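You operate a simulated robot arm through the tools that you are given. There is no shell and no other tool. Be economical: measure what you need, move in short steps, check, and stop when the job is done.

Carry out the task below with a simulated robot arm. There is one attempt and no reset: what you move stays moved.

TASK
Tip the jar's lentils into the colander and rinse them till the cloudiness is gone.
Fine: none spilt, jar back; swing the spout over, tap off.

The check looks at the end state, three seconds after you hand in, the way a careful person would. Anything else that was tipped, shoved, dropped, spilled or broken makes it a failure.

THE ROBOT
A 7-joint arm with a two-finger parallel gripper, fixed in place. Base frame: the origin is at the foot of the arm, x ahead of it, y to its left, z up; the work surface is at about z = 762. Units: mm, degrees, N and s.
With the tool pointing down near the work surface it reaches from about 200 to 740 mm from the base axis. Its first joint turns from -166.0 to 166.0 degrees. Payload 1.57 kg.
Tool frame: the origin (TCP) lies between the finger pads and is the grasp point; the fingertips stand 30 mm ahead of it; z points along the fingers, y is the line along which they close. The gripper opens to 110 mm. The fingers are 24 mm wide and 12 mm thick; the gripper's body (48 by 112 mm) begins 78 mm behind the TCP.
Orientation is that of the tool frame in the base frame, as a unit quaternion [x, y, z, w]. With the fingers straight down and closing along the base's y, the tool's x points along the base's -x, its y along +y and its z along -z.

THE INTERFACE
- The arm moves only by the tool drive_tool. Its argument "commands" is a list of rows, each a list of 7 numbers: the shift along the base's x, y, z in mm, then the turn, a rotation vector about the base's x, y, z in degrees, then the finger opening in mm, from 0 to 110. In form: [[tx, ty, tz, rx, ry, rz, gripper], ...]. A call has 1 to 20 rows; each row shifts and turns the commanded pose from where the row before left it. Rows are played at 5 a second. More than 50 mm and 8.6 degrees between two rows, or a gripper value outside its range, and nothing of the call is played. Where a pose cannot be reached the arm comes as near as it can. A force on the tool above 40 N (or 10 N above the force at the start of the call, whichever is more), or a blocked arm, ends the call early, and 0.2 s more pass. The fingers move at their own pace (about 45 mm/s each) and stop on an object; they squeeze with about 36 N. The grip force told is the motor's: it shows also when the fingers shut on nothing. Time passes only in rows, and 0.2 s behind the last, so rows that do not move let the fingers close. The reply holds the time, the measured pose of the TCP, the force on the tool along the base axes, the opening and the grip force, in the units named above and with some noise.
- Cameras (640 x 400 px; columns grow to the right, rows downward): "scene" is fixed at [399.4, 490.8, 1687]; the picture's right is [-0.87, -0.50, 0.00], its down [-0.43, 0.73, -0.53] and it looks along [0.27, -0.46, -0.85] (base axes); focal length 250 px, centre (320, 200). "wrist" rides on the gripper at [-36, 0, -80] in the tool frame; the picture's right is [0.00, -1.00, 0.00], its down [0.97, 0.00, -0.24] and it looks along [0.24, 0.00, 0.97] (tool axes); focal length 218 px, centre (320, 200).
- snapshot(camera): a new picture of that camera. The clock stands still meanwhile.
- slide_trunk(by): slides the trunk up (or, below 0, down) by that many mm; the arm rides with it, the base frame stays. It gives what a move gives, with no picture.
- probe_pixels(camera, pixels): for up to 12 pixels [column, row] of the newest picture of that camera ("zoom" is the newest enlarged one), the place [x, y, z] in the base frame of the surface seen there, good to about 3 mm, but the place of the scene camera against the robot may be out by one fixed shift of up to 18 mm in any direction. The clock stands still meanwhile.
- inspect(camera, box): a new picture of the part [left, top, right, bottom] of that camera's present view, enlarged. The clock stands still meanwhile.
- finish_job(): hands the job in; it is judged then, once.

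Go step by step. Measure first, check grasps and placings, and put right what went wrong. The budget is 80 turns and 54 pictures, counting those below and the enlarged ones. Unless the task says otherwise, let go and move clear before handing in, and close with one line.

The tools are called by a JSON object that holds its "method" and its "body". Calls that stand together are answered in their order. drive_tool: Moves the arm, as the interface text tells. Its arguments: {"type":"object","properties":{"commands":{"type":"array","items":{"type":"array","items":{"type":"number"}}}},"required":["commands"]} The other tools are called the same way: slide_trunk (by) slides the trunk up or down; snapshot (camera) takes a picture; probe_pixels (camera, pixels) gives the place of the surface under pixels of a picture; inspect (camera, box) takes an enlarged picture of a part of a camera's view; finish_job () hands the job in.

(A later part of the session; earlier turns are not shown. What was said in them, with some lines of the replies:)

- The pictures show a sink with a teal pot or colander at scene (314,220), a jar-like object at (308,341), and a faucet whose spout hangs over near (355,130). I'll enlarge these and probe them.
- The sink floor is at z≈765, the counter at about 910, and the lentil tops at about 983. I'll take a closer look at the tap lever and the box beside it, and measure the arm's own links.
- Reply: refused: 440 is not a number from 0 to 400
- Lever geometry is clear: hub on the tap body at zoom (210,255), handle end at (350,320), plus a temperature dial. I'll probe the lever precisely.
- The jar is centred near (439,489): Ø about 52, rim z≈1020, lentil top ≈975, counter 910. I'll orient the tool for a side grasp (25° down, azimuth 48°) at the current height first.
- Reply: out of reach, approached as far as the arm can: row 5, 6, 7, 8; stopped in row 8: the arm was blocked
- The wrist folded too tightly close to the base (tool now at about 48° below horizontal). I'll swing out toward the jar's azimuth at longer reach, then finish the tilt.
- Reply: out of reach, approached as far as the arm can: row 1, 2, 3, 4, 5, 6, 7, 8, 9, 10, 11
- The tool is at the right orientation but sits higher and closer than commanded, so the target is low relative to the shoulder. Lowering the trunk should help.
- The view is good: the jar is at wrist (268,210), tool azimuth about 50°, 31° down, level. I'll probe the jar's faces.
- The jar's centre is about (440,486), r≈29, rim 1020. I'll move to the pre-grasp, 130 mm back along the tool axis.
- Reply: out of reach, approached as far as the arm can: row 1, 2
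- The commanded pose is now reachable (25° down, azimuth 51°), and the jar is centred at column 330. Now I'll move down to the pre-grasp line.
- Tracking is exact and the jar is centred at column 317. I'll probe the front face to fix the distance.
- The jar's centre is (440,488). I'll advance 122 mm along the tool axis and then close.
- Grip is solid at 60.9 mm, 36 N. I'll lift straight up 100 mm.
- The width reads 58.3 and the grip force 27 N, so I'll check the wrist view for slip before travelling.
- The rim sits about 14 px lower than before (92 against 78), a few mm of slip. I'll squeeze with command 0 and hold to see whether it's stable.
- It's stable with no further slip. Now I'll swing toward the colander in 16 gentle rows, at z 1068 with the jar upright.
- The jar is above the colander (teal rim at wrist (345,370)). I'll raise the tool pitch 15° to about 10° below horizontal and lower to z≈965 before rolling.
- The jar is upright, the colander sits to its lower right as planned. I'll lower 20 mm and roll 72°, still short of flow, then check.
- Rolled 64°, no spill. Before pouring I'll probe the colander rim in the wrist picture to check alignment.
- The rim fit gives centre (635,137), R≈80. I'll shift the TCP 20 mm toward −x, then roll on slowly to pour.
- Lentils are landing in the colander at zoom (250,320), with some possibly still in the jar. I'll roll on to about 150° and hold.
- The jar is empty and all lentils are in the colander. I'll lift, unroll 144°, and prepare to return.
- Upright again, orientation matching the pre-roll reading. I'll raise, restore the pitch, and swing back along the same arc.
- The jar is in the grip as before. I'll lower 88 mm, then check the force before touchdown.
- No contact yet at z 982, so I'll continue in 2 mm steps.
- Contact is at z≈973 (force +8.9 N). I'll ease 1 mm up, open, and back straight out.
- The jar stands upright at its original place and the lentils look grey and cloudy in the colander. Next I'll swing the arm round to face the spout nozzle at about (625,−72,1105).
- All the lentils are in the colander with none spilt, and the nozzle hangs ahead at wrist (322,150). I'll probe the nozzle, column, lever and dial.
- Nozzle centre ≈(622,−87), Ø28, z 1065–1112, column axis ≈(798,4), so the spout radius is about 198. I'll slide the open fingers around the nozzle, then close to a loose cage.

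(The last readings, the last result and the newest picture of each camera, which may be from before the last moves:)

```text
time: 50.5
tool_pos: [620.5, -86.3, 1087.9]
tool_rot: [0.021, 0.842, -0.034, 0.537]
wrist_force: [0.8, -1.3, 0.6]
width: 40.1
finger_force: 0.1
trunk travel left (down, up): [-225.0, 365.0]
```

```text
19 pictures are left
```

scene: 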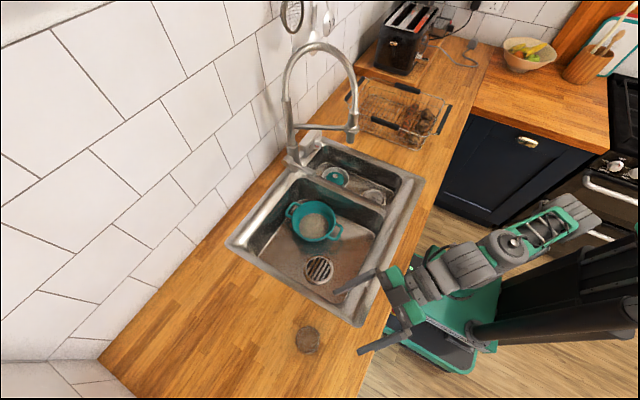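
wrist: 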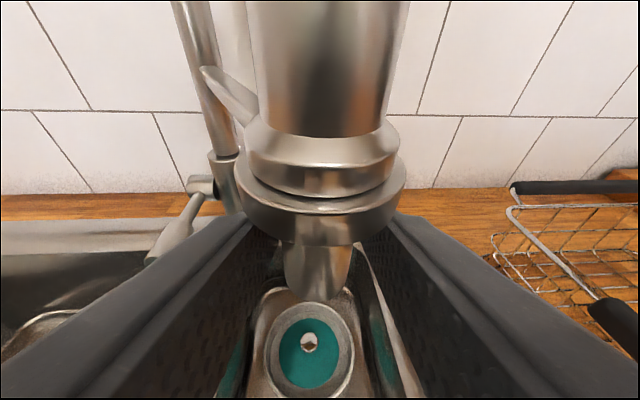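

The nozzle is caged between the fingers and not squeezed. I'll push it along its arc in 12 small steps.

{"method": "drive_tool", "body": {"commands": [[-7.9, 17.6, 0, 0, 0, 0, 40], [-6.2, 18.2, 0, 0, 0, 0, 40], [-4.5, 18.4, 0, 0, 0, 0, 40], [-2.6, 19.2, 0, 0, 0, 0, 40], [-0.8, 19, 0, 0, 0, 0, 40], [1.1, 19, 0, 0, 0, 0, 40], [2.9, 19.1, 0, 0, 0, 0, 40], [4.7, 18.4, 0, 0, 0, 0, 40], [6.5, 18.2, 0, 0, 0, 0, 40], [8.1, 17.2, 0, 0, 0, 0, 40], [9.8, 16.3, 0, 0, 0, 0, 40], [11.5, 15.5, 0, 0, 0, 0, 40], [2, 5, 0, 0, 0, 0, 40], [0, 0, 0, 0, 0, 0, 40]]}}

{"method": "snapshot", "body": {"camera": "wrist"}}

{"method": "snapshot", "body": {"camera": "scene"}}

```text
time: 53.5
tool_pos: [644.8, 134.3, 1086.8]
tool_rot: [0.021, 0.843, -0.035, 0.536]
wrist_force: [0.0, -3.3, -1.1]
width: 42.8
finger_force: 1.6
trunk travel left (down, up): [-225.0, 365.0]
```

```text
18 pictures are left
```

wrist: 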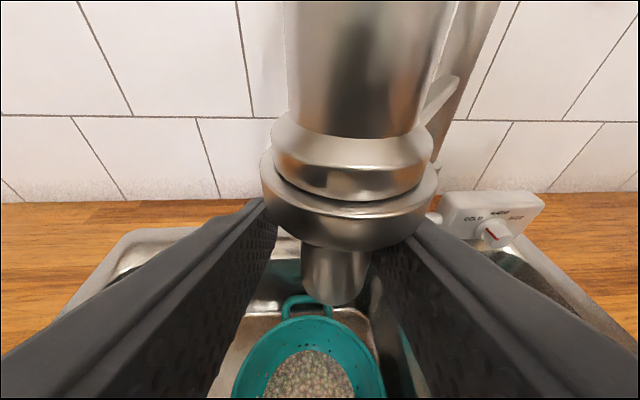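

```text
17 pictures are left
```

scene: 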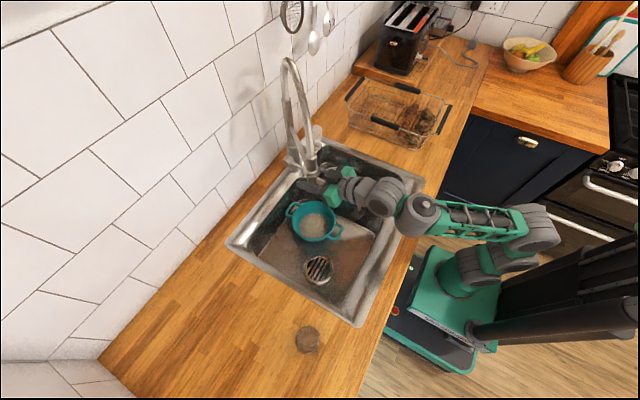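

The nozzle followed and hangs over the colander. I'll open slightly, back out, and verify the nozzle's position.

{"method": "drive_tool", "body": {"commands": [[0, 0, 0, 0, 0, 0, 60], [0, 0, 0, 0, 0, 0, 70], [-30, 2.5, 3, 0, 0, 0, 70], [-30, 2.5, 5, 0, 0, 0, 70], [-30, 2.5, 5, 0, 0, 0, 70], [-30, 2.5, 5, 0, 0, 0, 70], [0, 0, 0, 0, 0, 0, 70]]}}

{"method": "snapshot", "body": {"camera": "wrist"}}

```text
time: 55.1
tool_pos: [523.0, 143.6, 1106.5]
tool_rot: [0.022, 0.842, -0.035, 0.538]
wrist_force: [-0.1, 0.6, -0.2]
width: 69.9
finger_force: 0.0
trunk travel left (down, up): [-225.0, 365.0]
```

```text
16 pictures are left
```

wrist: 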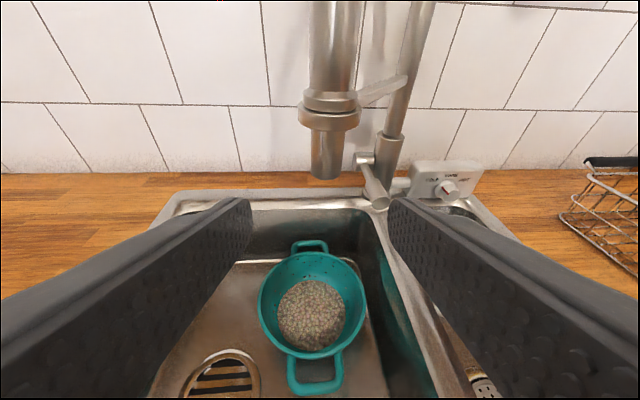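

{"method": "probe_pixels", "body": {"camera": "wrist", "pixels": [[326, 165], [326, 150], [314, 155], [338, 155], [311, 310], [365, 158], [378, 195], [376, 202], [370, 178], [382, 185], [384, 200]]}}

{"method": "inspect", "body": {"camera": "wrist", "box": [290, 120, 410, 220]}}

```text
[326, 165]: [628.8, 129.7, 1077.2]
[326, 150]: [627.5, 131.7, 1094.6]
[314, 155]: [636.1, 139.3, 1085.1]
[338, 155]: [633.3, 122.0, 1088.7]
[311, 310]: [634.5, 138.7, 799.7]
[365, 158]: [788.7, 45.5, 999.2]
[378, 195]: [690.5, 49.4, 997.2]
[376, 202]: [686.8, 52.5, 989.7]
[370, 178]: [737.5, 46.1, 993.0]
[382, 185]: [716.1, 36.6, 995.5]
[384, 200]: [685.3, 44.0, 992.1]
```

```text
4.00 times, centred on (350, 170) of wrist
```

zoom: 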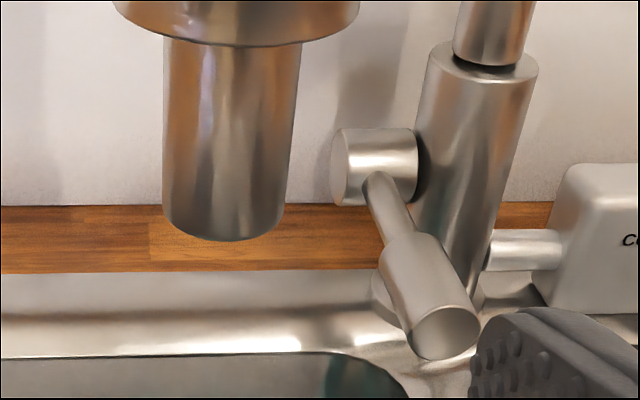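

Nozzle centre is (642,131), almost directly over the colander centre (635,138). The lever handle tip is at (686,43,990), Ø~22, on a horizontal hub near (797,·,998). I'll pitch up 20°, roll 90° so the fingers straddle it vertically, and move to 110 mm in front.

{"method": "drive_tool", "body": {"commands": [[0, -30, 0, -0.58, -6.64, 0, 70], [0, -30, 0, -0.58, -6.64, 0, 70], [0, -30, 0, -0.58, -6.64, 0, 70], [6.2, 0, -9.6, 8.11, -0.74, -0.71, 70], [6.2, 0, -9.6, 8.11, -0.74, -0.71, 70], [6.2, 0, -9.6, 8.11, -0.74, -0.71, 70], [6.2, 0, -9.6, 8.11, -0.74, -0.71, 70], [6.2, 0, -9.6, 8.11, -0.74, -0.71, 70], [6.2, 0, -9.6, 8.11, -0.74, -0.71, 70], [6.2, 0, -9.6, 8.11, -0.74, -0.71, 70], [6.2, 0, -9.6, 8.11, -0.74, -0.71, 70], [6.2, 0, -9.6, 8.11, -0.74, -0.71, 70], [6.2, 0, -9.6, 8.11, -0.74, -0.71, 70], [6, 0, -10, 8.11, -0.74, -0.71, 70], [0, 0, 0, 0, 0, 0, 70]]}}

{"method": "snapshot", "body": {"camera": "wrist"}}

```text
time: 58.3
tool_pos: [591.8, 55.4, 998.9]
tool_rot: [0.535, 0.507, 0.445, 0.509]
wrist_force: [-0.1, 0.0, -0.6]
width: 70.1
finger_force: 0.3
trunk travel left (down, up): [-225.0, 365.0]
```

```text
14 pictures are left
```

wrist: 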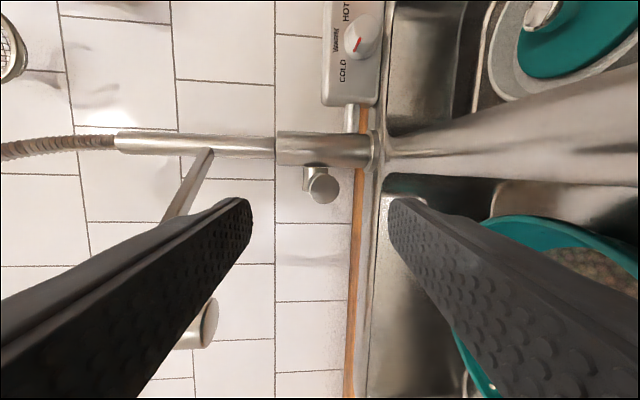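

The handle tip sits at wrist (322,185), right on the approach line. I'll advance 108 mm and close to a loose vertical cage.

{"method": "drive_tool", "body": {"commands": [[21.6, -2, -1.9, 0, 0, 0, 70], [21.6, -2, -1.9, 0, 0, 0, 70], [21.6, -2, -1.9, 0, 0, 0, 70], [21.6, -2, -1.9, 0, 0, 0, 70], [21.6, -2, -1.9, 0, 0, 0, 70], [0, 0, 0, 0, 0, 0, 50], [0, 0, 0, 0, 0, 0, 34], [0, 0, 0, 0, 0, 0, 34]]}}

{"method": "snapshot", "body": {"camera": "wrist"}}

```text
time: 60.1
tool_pos: [700.1, 45.8, 988.0]
tool_rot: [0.534, 0.507, 0.446, 0.509]
wrist_force: [-0.4, 0.1, -0.1]
width: 34.1
finger_force: 0.0
trunk travel left (down, up): [-225.0, 365.0]
```

```text
13 pictures are left
```

wrist: 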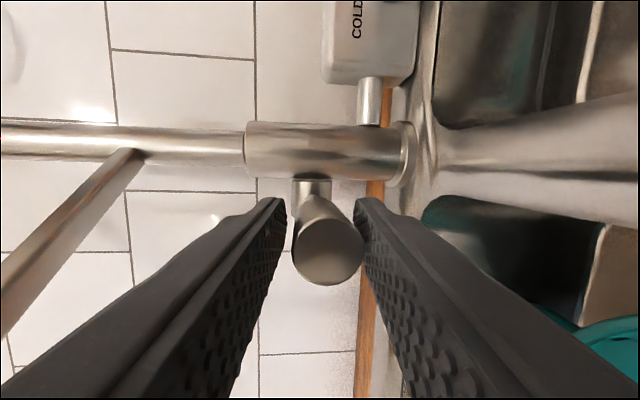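

The handle is caged. I'll raise it by rotating about the hub in 5° steps, to about 15° first, and watch for water.

{"method": "drive_tool", "body": {"commands": [[-0.3, 0, 8.5, 0, 5, 0, 34], [0.4, 0, 8.5, 0, 5, 0, 34], [1.1, 0, 8.4, 0, 5, 0, 34], [0, 0, 0, 0, 0, 0, 34]]}}

{"method": "inspect", "body": {"camera": "scene", "box": [250, 120, 410, 250]}}

```text
time: 61.1
tool_pos: [700.6, 44.7, 1014.7]
tool_rot: [0.589, 0.569, 0.371, 0.438]
wrist_force: [0.2, -0.9, -1.4]
width: 34.8
finger_force: 0.1
trunk travel left (down, up): [-225.0, 365.0]
```

```text
3.08 times, centred on (330, 185) of scene
```

zoom: 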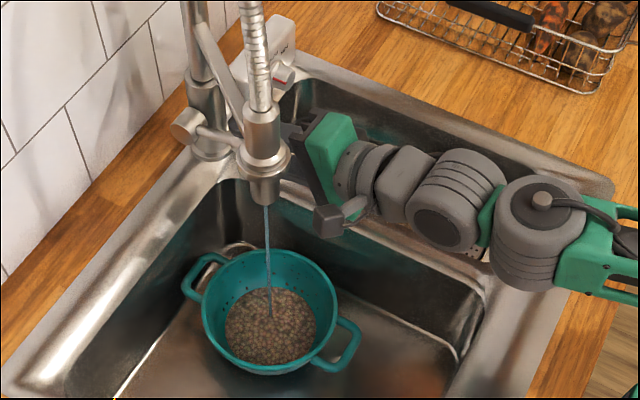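

Water is running in a thin stream from (267,205) straight into the lentils. I'll lift about 10° more for a moderate flow, then let it run.

{"method": "drive_tool", "body": {"commands": [[1.9, 0, 8.3, 0, 5, 0, 34], [2.6, 0, 8.0, 0, 5, 0, 34], [0, 0, 0, 0, 0, 0, 34], [0, 0, 0, 0, 0, 0, 34], [0, 0, 0, 0, 0, 0, 34], [0, 0, 0, 0, 0, 0, 34], [0, 0, 0, 0, 0, 0, 34], [0, 0, 0, 0, 0, 0, 34], [0, 0, 0, 0, 0, 0, 34], [0, 0, 0, 0, 0, 0, 34], [0, 0, 0, 0, 0, 0, 34], [0, 0, 0, 0, 0, 0, 34], [0, 0, 0, 0, 0, 0, 34], [0, 0, 0, 0, 0, 0, 34], [0, 0, 0, 0, 0, 0, 34], [0, 0, 0, 0, 0, 0, 34]]}}

{"method": "inspect", "body": {"camera": "scene", "box": [270, 170, 360, 260]}}

```text
time: 64.5
tool_pos: [704.4, 44.5, 1031.8]
tool_rot: [0.618, 0.605, 0.32, 0.387]
wrist_force: [-0.9, -0.1, -0.7]
width: 35.2
finger_force: 1.0
trunk travel left (down, up): [-225.0, 365.0]
```

```text
4.44 times, centred on (315, 215) of scene
```

zoom: 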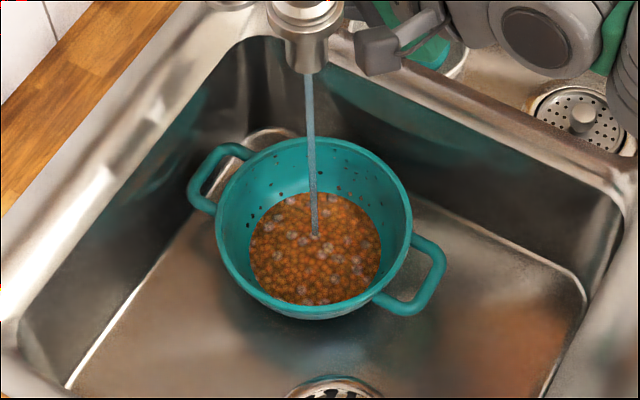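

The lentils are clearing to orange with a few cloudy patches left. The stream is on target and nothing is splashing, so I'll let it run 4 s more.

{"method": "drive_tool", "body": {"commands": [[0, 0, 0, 0, 0, 0, 34], [0, 0, 0, 0, 0, 0, 34], [0, 0, 0, 0, 0, 0, 34], [0, 0, 0, 0, 0, 0, 34], [0, 0, 0, 0, 0, 0, 34], [0, 0, 0, 0, 0, 0, 34], [0, 0, 0, 0, 0, 0, 34], [0, 0, 0, 0, 0, 0, 34], [0, 0, 0, 0, 0, 0, 34], [0, 0, 0, 0, 0, 0, 34], [0, 0, 0, 0, 0, 0, 34], [0, 0, 0, 0, 0, 0, 34], [0, 0, 0, 0, 0, 0, 34], [0, 0, 0, 0, 0, 0, 34], [0, 0, 0, 0, 0, 0, 34], [0, 0, 0, 0, 0, 0, 34], [0, 0, 0, 0, 0, 0, 34], [0, 0, 0, 0, 0, 0, 34], [0, 0, 0, 0, 0, 0, 34], [0, 0, 0, 0, 0, 0, 34]]}}

{"method": "inspect", "body": {"camera": "scene", "box": [270, 170, 360, 260]}}

```text
time: 68.7
tool_pos: [704.4, 44.8, 1031.3]
tool_rot: [0.618, 0.605, 0.319, 0.387]
wrist_force: [-2.2, 0.8, -1.2]
width: 35.0
finger_force: 0.2
trunk travel left (down, up): [-225.0, 365.0]
```

```text
4.44 times, centred on (315, 215) of scene
```

zoom: 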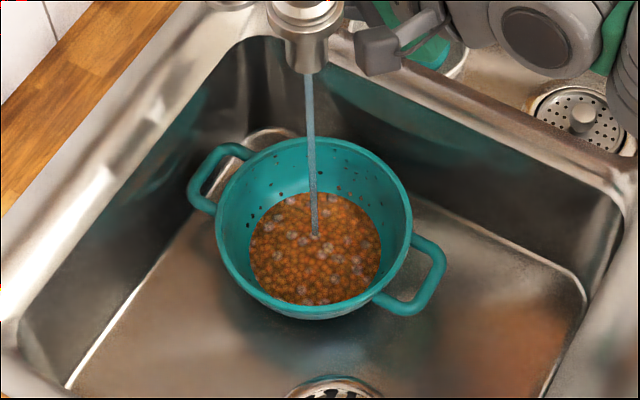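

It looks nearly unchanged; the pale flecks may just be water glints. I'll run 4 s more and enlarge further to be sure.

{"method": "drive_tool", "body": {"commands": [[0, 0, 0, 0, 0, 0, 34], [0, 0, 0, 0, 0, 0, 34], [0, 0, 0, 0, 0, 0, 34], [0, 0, 0, 0, 0, 0, 34], [0, 0, 0, 0, 0, 0, 34], [0, 0, 0, 0, 0, 0, 34], [0, 0, 0, 0, 0, 0, 34], [0, 0, 0, 0, 0, 0, 34], [0, 0, 0, 0, 0, 0, 34], [0, 0, 0, 0, 0, 0, 34], [0, 0, 0, 0, 0, 0, 34], [0, 0, 0, 0, 0, 0, 34], [0, 0, 0, 0, 0, 0, 34], [0, 0, 0, 0, 0, 0, 34], [0, 0, 0, 0, 0, 0, 34], [0, 0, 0, 0, 0, 0, 34], [0, 0, 0, 0, 0, 0, 34], [0, 0, 0, 0, 0, 0, 34], [0, 0, 0, 0, 0, 0, 34], [0, 0, 0, 0, 0, 0, 34]]}}

{"method": "inspect", "body": {"camera": "scene", "box": [296, 204, 332, 240]}}

```text
time: 72.9
tool_pos: [703.6, 44.7, 1032.2]
tool_rot: [0.618, 0.605, 0.32, 0.387]
wrist_force: [-0.4, -0.4, -0.7]
width: 34.9
finger_force: 0.9
trunk travel left (down, up): [-225.0, 365.0]
```

```text
11.11 times, centred on (314, 222) of scene
```

zoom: 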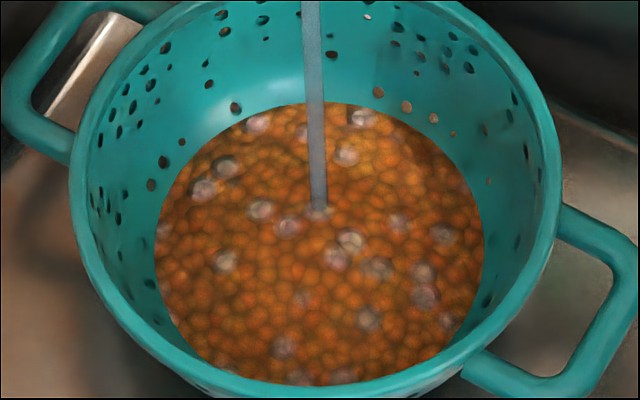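

The lentils are orange; the pale glassy dots look like bubbles under the stream. I'll run a few seconds more, then lower the lever back with the upper finger.

{"method": "drive_tool", "body": {"commands": [[0, 0, 0, 0, 0, 0, 34], [0, 0, 0, 0, 0, 0, 34], [0, 0, 0, 0, 0, 0, 34], [0, 0, 0, 0, 0, 0, 34], [0, 0, 0, 0, 0, 0, 34], [0, 0, 0, 0, 0, 0, 34], [0, 0, 0, 0, 0, 0, 34], [0, 0, 0, 0, 0, 0, 34], [0, 0, 0, 0, 0, 0, 34], [0, 0, 0, 0, 0, 0, 34], [0, 0, 0, 0, 0, 0, 34], [0, 0, 0, 0, 0, 0, 34], [-2.6, 0, -8.0, 0, -5, 0, 34], [-1.9, 0, -8.3, 0, -5, 0, 34], [-1.1, 0, -8.4, 0, -5, 0, 34], [-0.4, 0, -8.5, 0, -5, 0, 34], [0.3, 0, -8.5, 0, -5, 0, 34], [0, 0, 0, 0, 0, 0, 34]]}}

{"method": "drive_tool", "body": {"commands": [[0, 0, -2, 0, 0, 0, 34], [0, 0, -2, 0, 0, 0, 34], [0, 0, -1, 0, 0, 0, 34], [0, 0, 0, 0, 0, 0, 34]]}}

{"method": "inspect", "body": {"camera": "scene", "box": [270, 150, 360, 240]}}

```text
time: 76.7
tool_pos: [700.0, 45.1, 990.1]
tool_rot: [0.535, 0.506, 0.446, 0.509]
wrist_force: [-0.8, 0.3, 0.7]
width: 34.8
finger_force: 0.1
trunk travel left (down, up): [-225.0, 365.0]
```

```text
time: 77.7
tool_pos: [699.7, 43.7, 983.9]
tool_rot: [0.534, 0.506, 0.446, 0.51]
wrist_force: [-0.5, 0.0, 0.9]
width: 35.4
finger_force: 1.0
trunk travel left (down, up): [-225.0, 365.0]
```

```text
4.44 times, centred on (315, 195) of scene
```

zoom: 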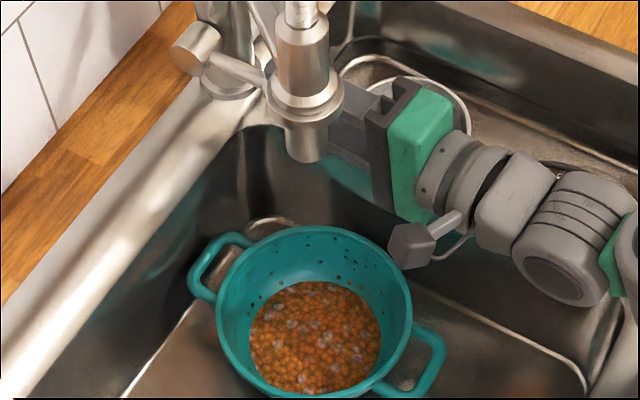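

The stream has stopped. I'll press gently down another couple of mm to confirm the lever is on its closed stop.

{"method": "drive_tool", "body": {"commands": [[0, 0, -1, 0, 0, 0, 34], [0, 0, -1, 0, 0, 0, 34], [0, 0, 0, 0, 0, 0, 34]]}}

{"method": "drive_tool", "body": {"commands": [[0, 0, -1, 0, 0, 0, 34], [0, 0, -1, 0, 0, 0, 34], [0, 0, 0, 0, 0, 0, 34]]}}

{"method": "inspect", "body": {"camera": "scene", "box": [296, 204, 332, 240]}}

```text
time: 78.5
tool_pos: [698.9, 44.4, 983.1]
tool_rot: [0.534, 0.506, 0.445, 0.51]
wrist_force: [0.4, -1.3, 2.6]
width: 36.6
finger_force: 1.7
trunk travel left (down, up): [-225.0, 365.0]
```

```text
time: 79.3
tool_pos: [698.8, 44.1, 982.2]
tool_rot: [0.534, 0.506, 0.447, 0.509]
wrist_force: [2.4, -1.7, 7.7]
width: 40.5
finger_force: 4.4
trunk travel left (down, up): [-225.0, 365.0]
```

```text
11.11 times, centred on (314, 222) of scene
```

zoom: 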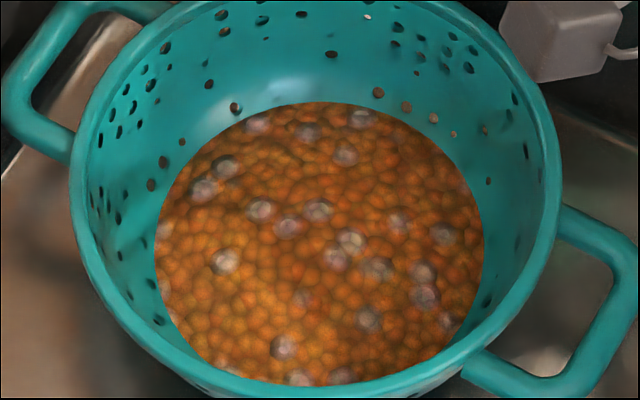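

The lever is firmly on its closed stop (7.7 N). The pale dots are identical to the picture 6 s of rinsing earlier, so they're lentil colour and not cloudiness. I'll release, open, and back out.

{"method": "drive_tool", "body": {"commands": [[0, 0, 4, 0, 0, 0, 40], [0, 0, 2, 0, 0, 0, 60], [0, 0, 0, 0, 0, 0, 70], [0, 0, 0, 0, 0, 0, 70], [-25, 2, 2, 0, 0, 0, 70], [-25, 2, 2, 0, 0, 0, 70], [-25, 2, 2, 0, 0, 0, 70], [-25, 2, 2, 0, 0, 0, 70], [-25, 2, 8, 0, 0, 0, 70], [-25, 0, 15, 0, 0, 0, 70], [-25, 0, 15, 0, 0, 0, 70], [0, 0, 0, 0, 0, 0, 70]]}}

{"method": "snapshot", "body": {"camera": "wrist"}}

{"method": "snapshot", "body": {"camera": "scene"}}

```text
time: 81.9
tool_pos: [524.5, 56.2, 1033.6]
tool_rot: [0.535, 0.506, 0.445, 0.509]
wrist_force: [-0.1, -0.5, -0.8]
width: 70.1
finger_force: 0.1
trunk travel left (down, up): [-225.0, 365.0]
```

```text
6 pictures are left
```

wrist: 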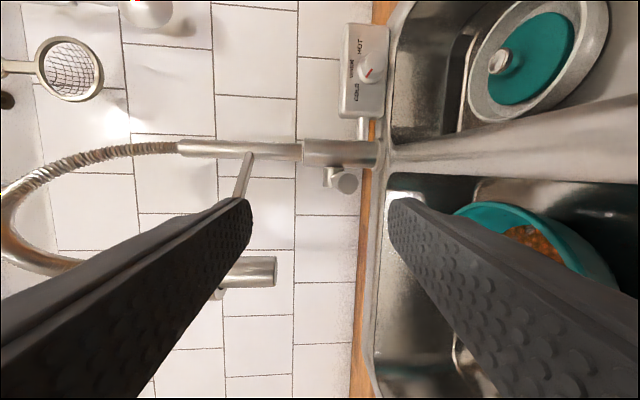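

```text
5 pictures are left
```

scene: 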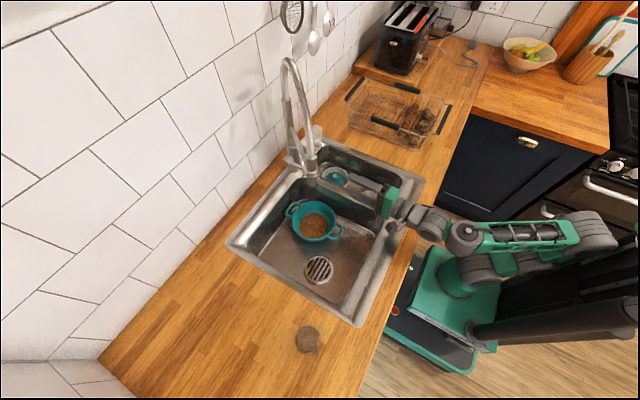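

The tap is off, the lever is down, and the gripper is clear. I'll make one last close check of the nozzle, lever and jar after raising the arm.

{"method": "drive_tool", "body": {"commands": [[-10, 0, 20, 0, 0, 0, 70], [-10, 0, 20, 0, 0, 0, 70], [-10, 0, 20, 0, 0, 0, 70], [0, 0, 0, 0, 0, 0, 70]]}}

{"method": "inspect", "body": {"camera": "scene", "box": [260, 130, 370, 250]}}

{"method": "inspect", "body": {"camera": "scene", "box": [260, 310, 360, 372]}}

```text
time: 82.9
tool_pos: [504.9, 62.8, 1068.0]
tool_rot: [0.535, 0.526, 0.425, 0.506]
wrist_force: [-0.3, -0.2, -1.4]
width: 70.1
finger_force: 0.1
trunk travel left (down, up): [-225.0, 365.0]
```

```text
3.33 times, centred on (315, 190) of scene
```

zoom: 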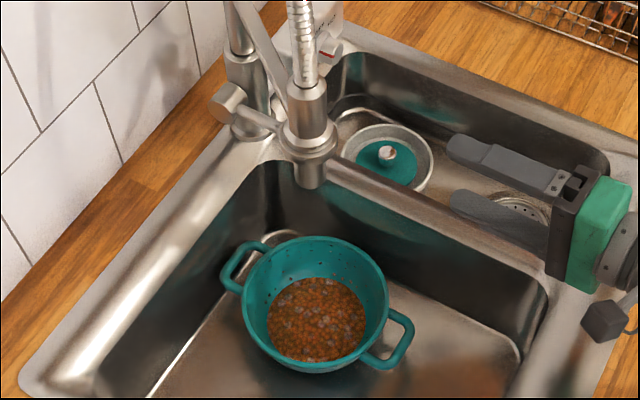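

```text
6.40 times, centred on (310, 341) of scene
```

zoom: 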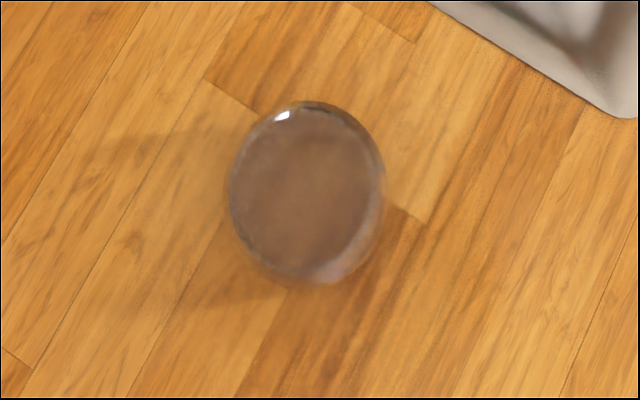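

The lentils are orange in the colander, no water is running, and the jar stands empty at its original spot with nothing spilt, so I'll hand in.

{"method": "finish_job", "body": {}}

```text
The job is handed in.
```

The lentils are in the colander and rinsed clear of cloudiness, with none spilt; the empty jar is back in its place, the spout is over the colander, and the tap is off.
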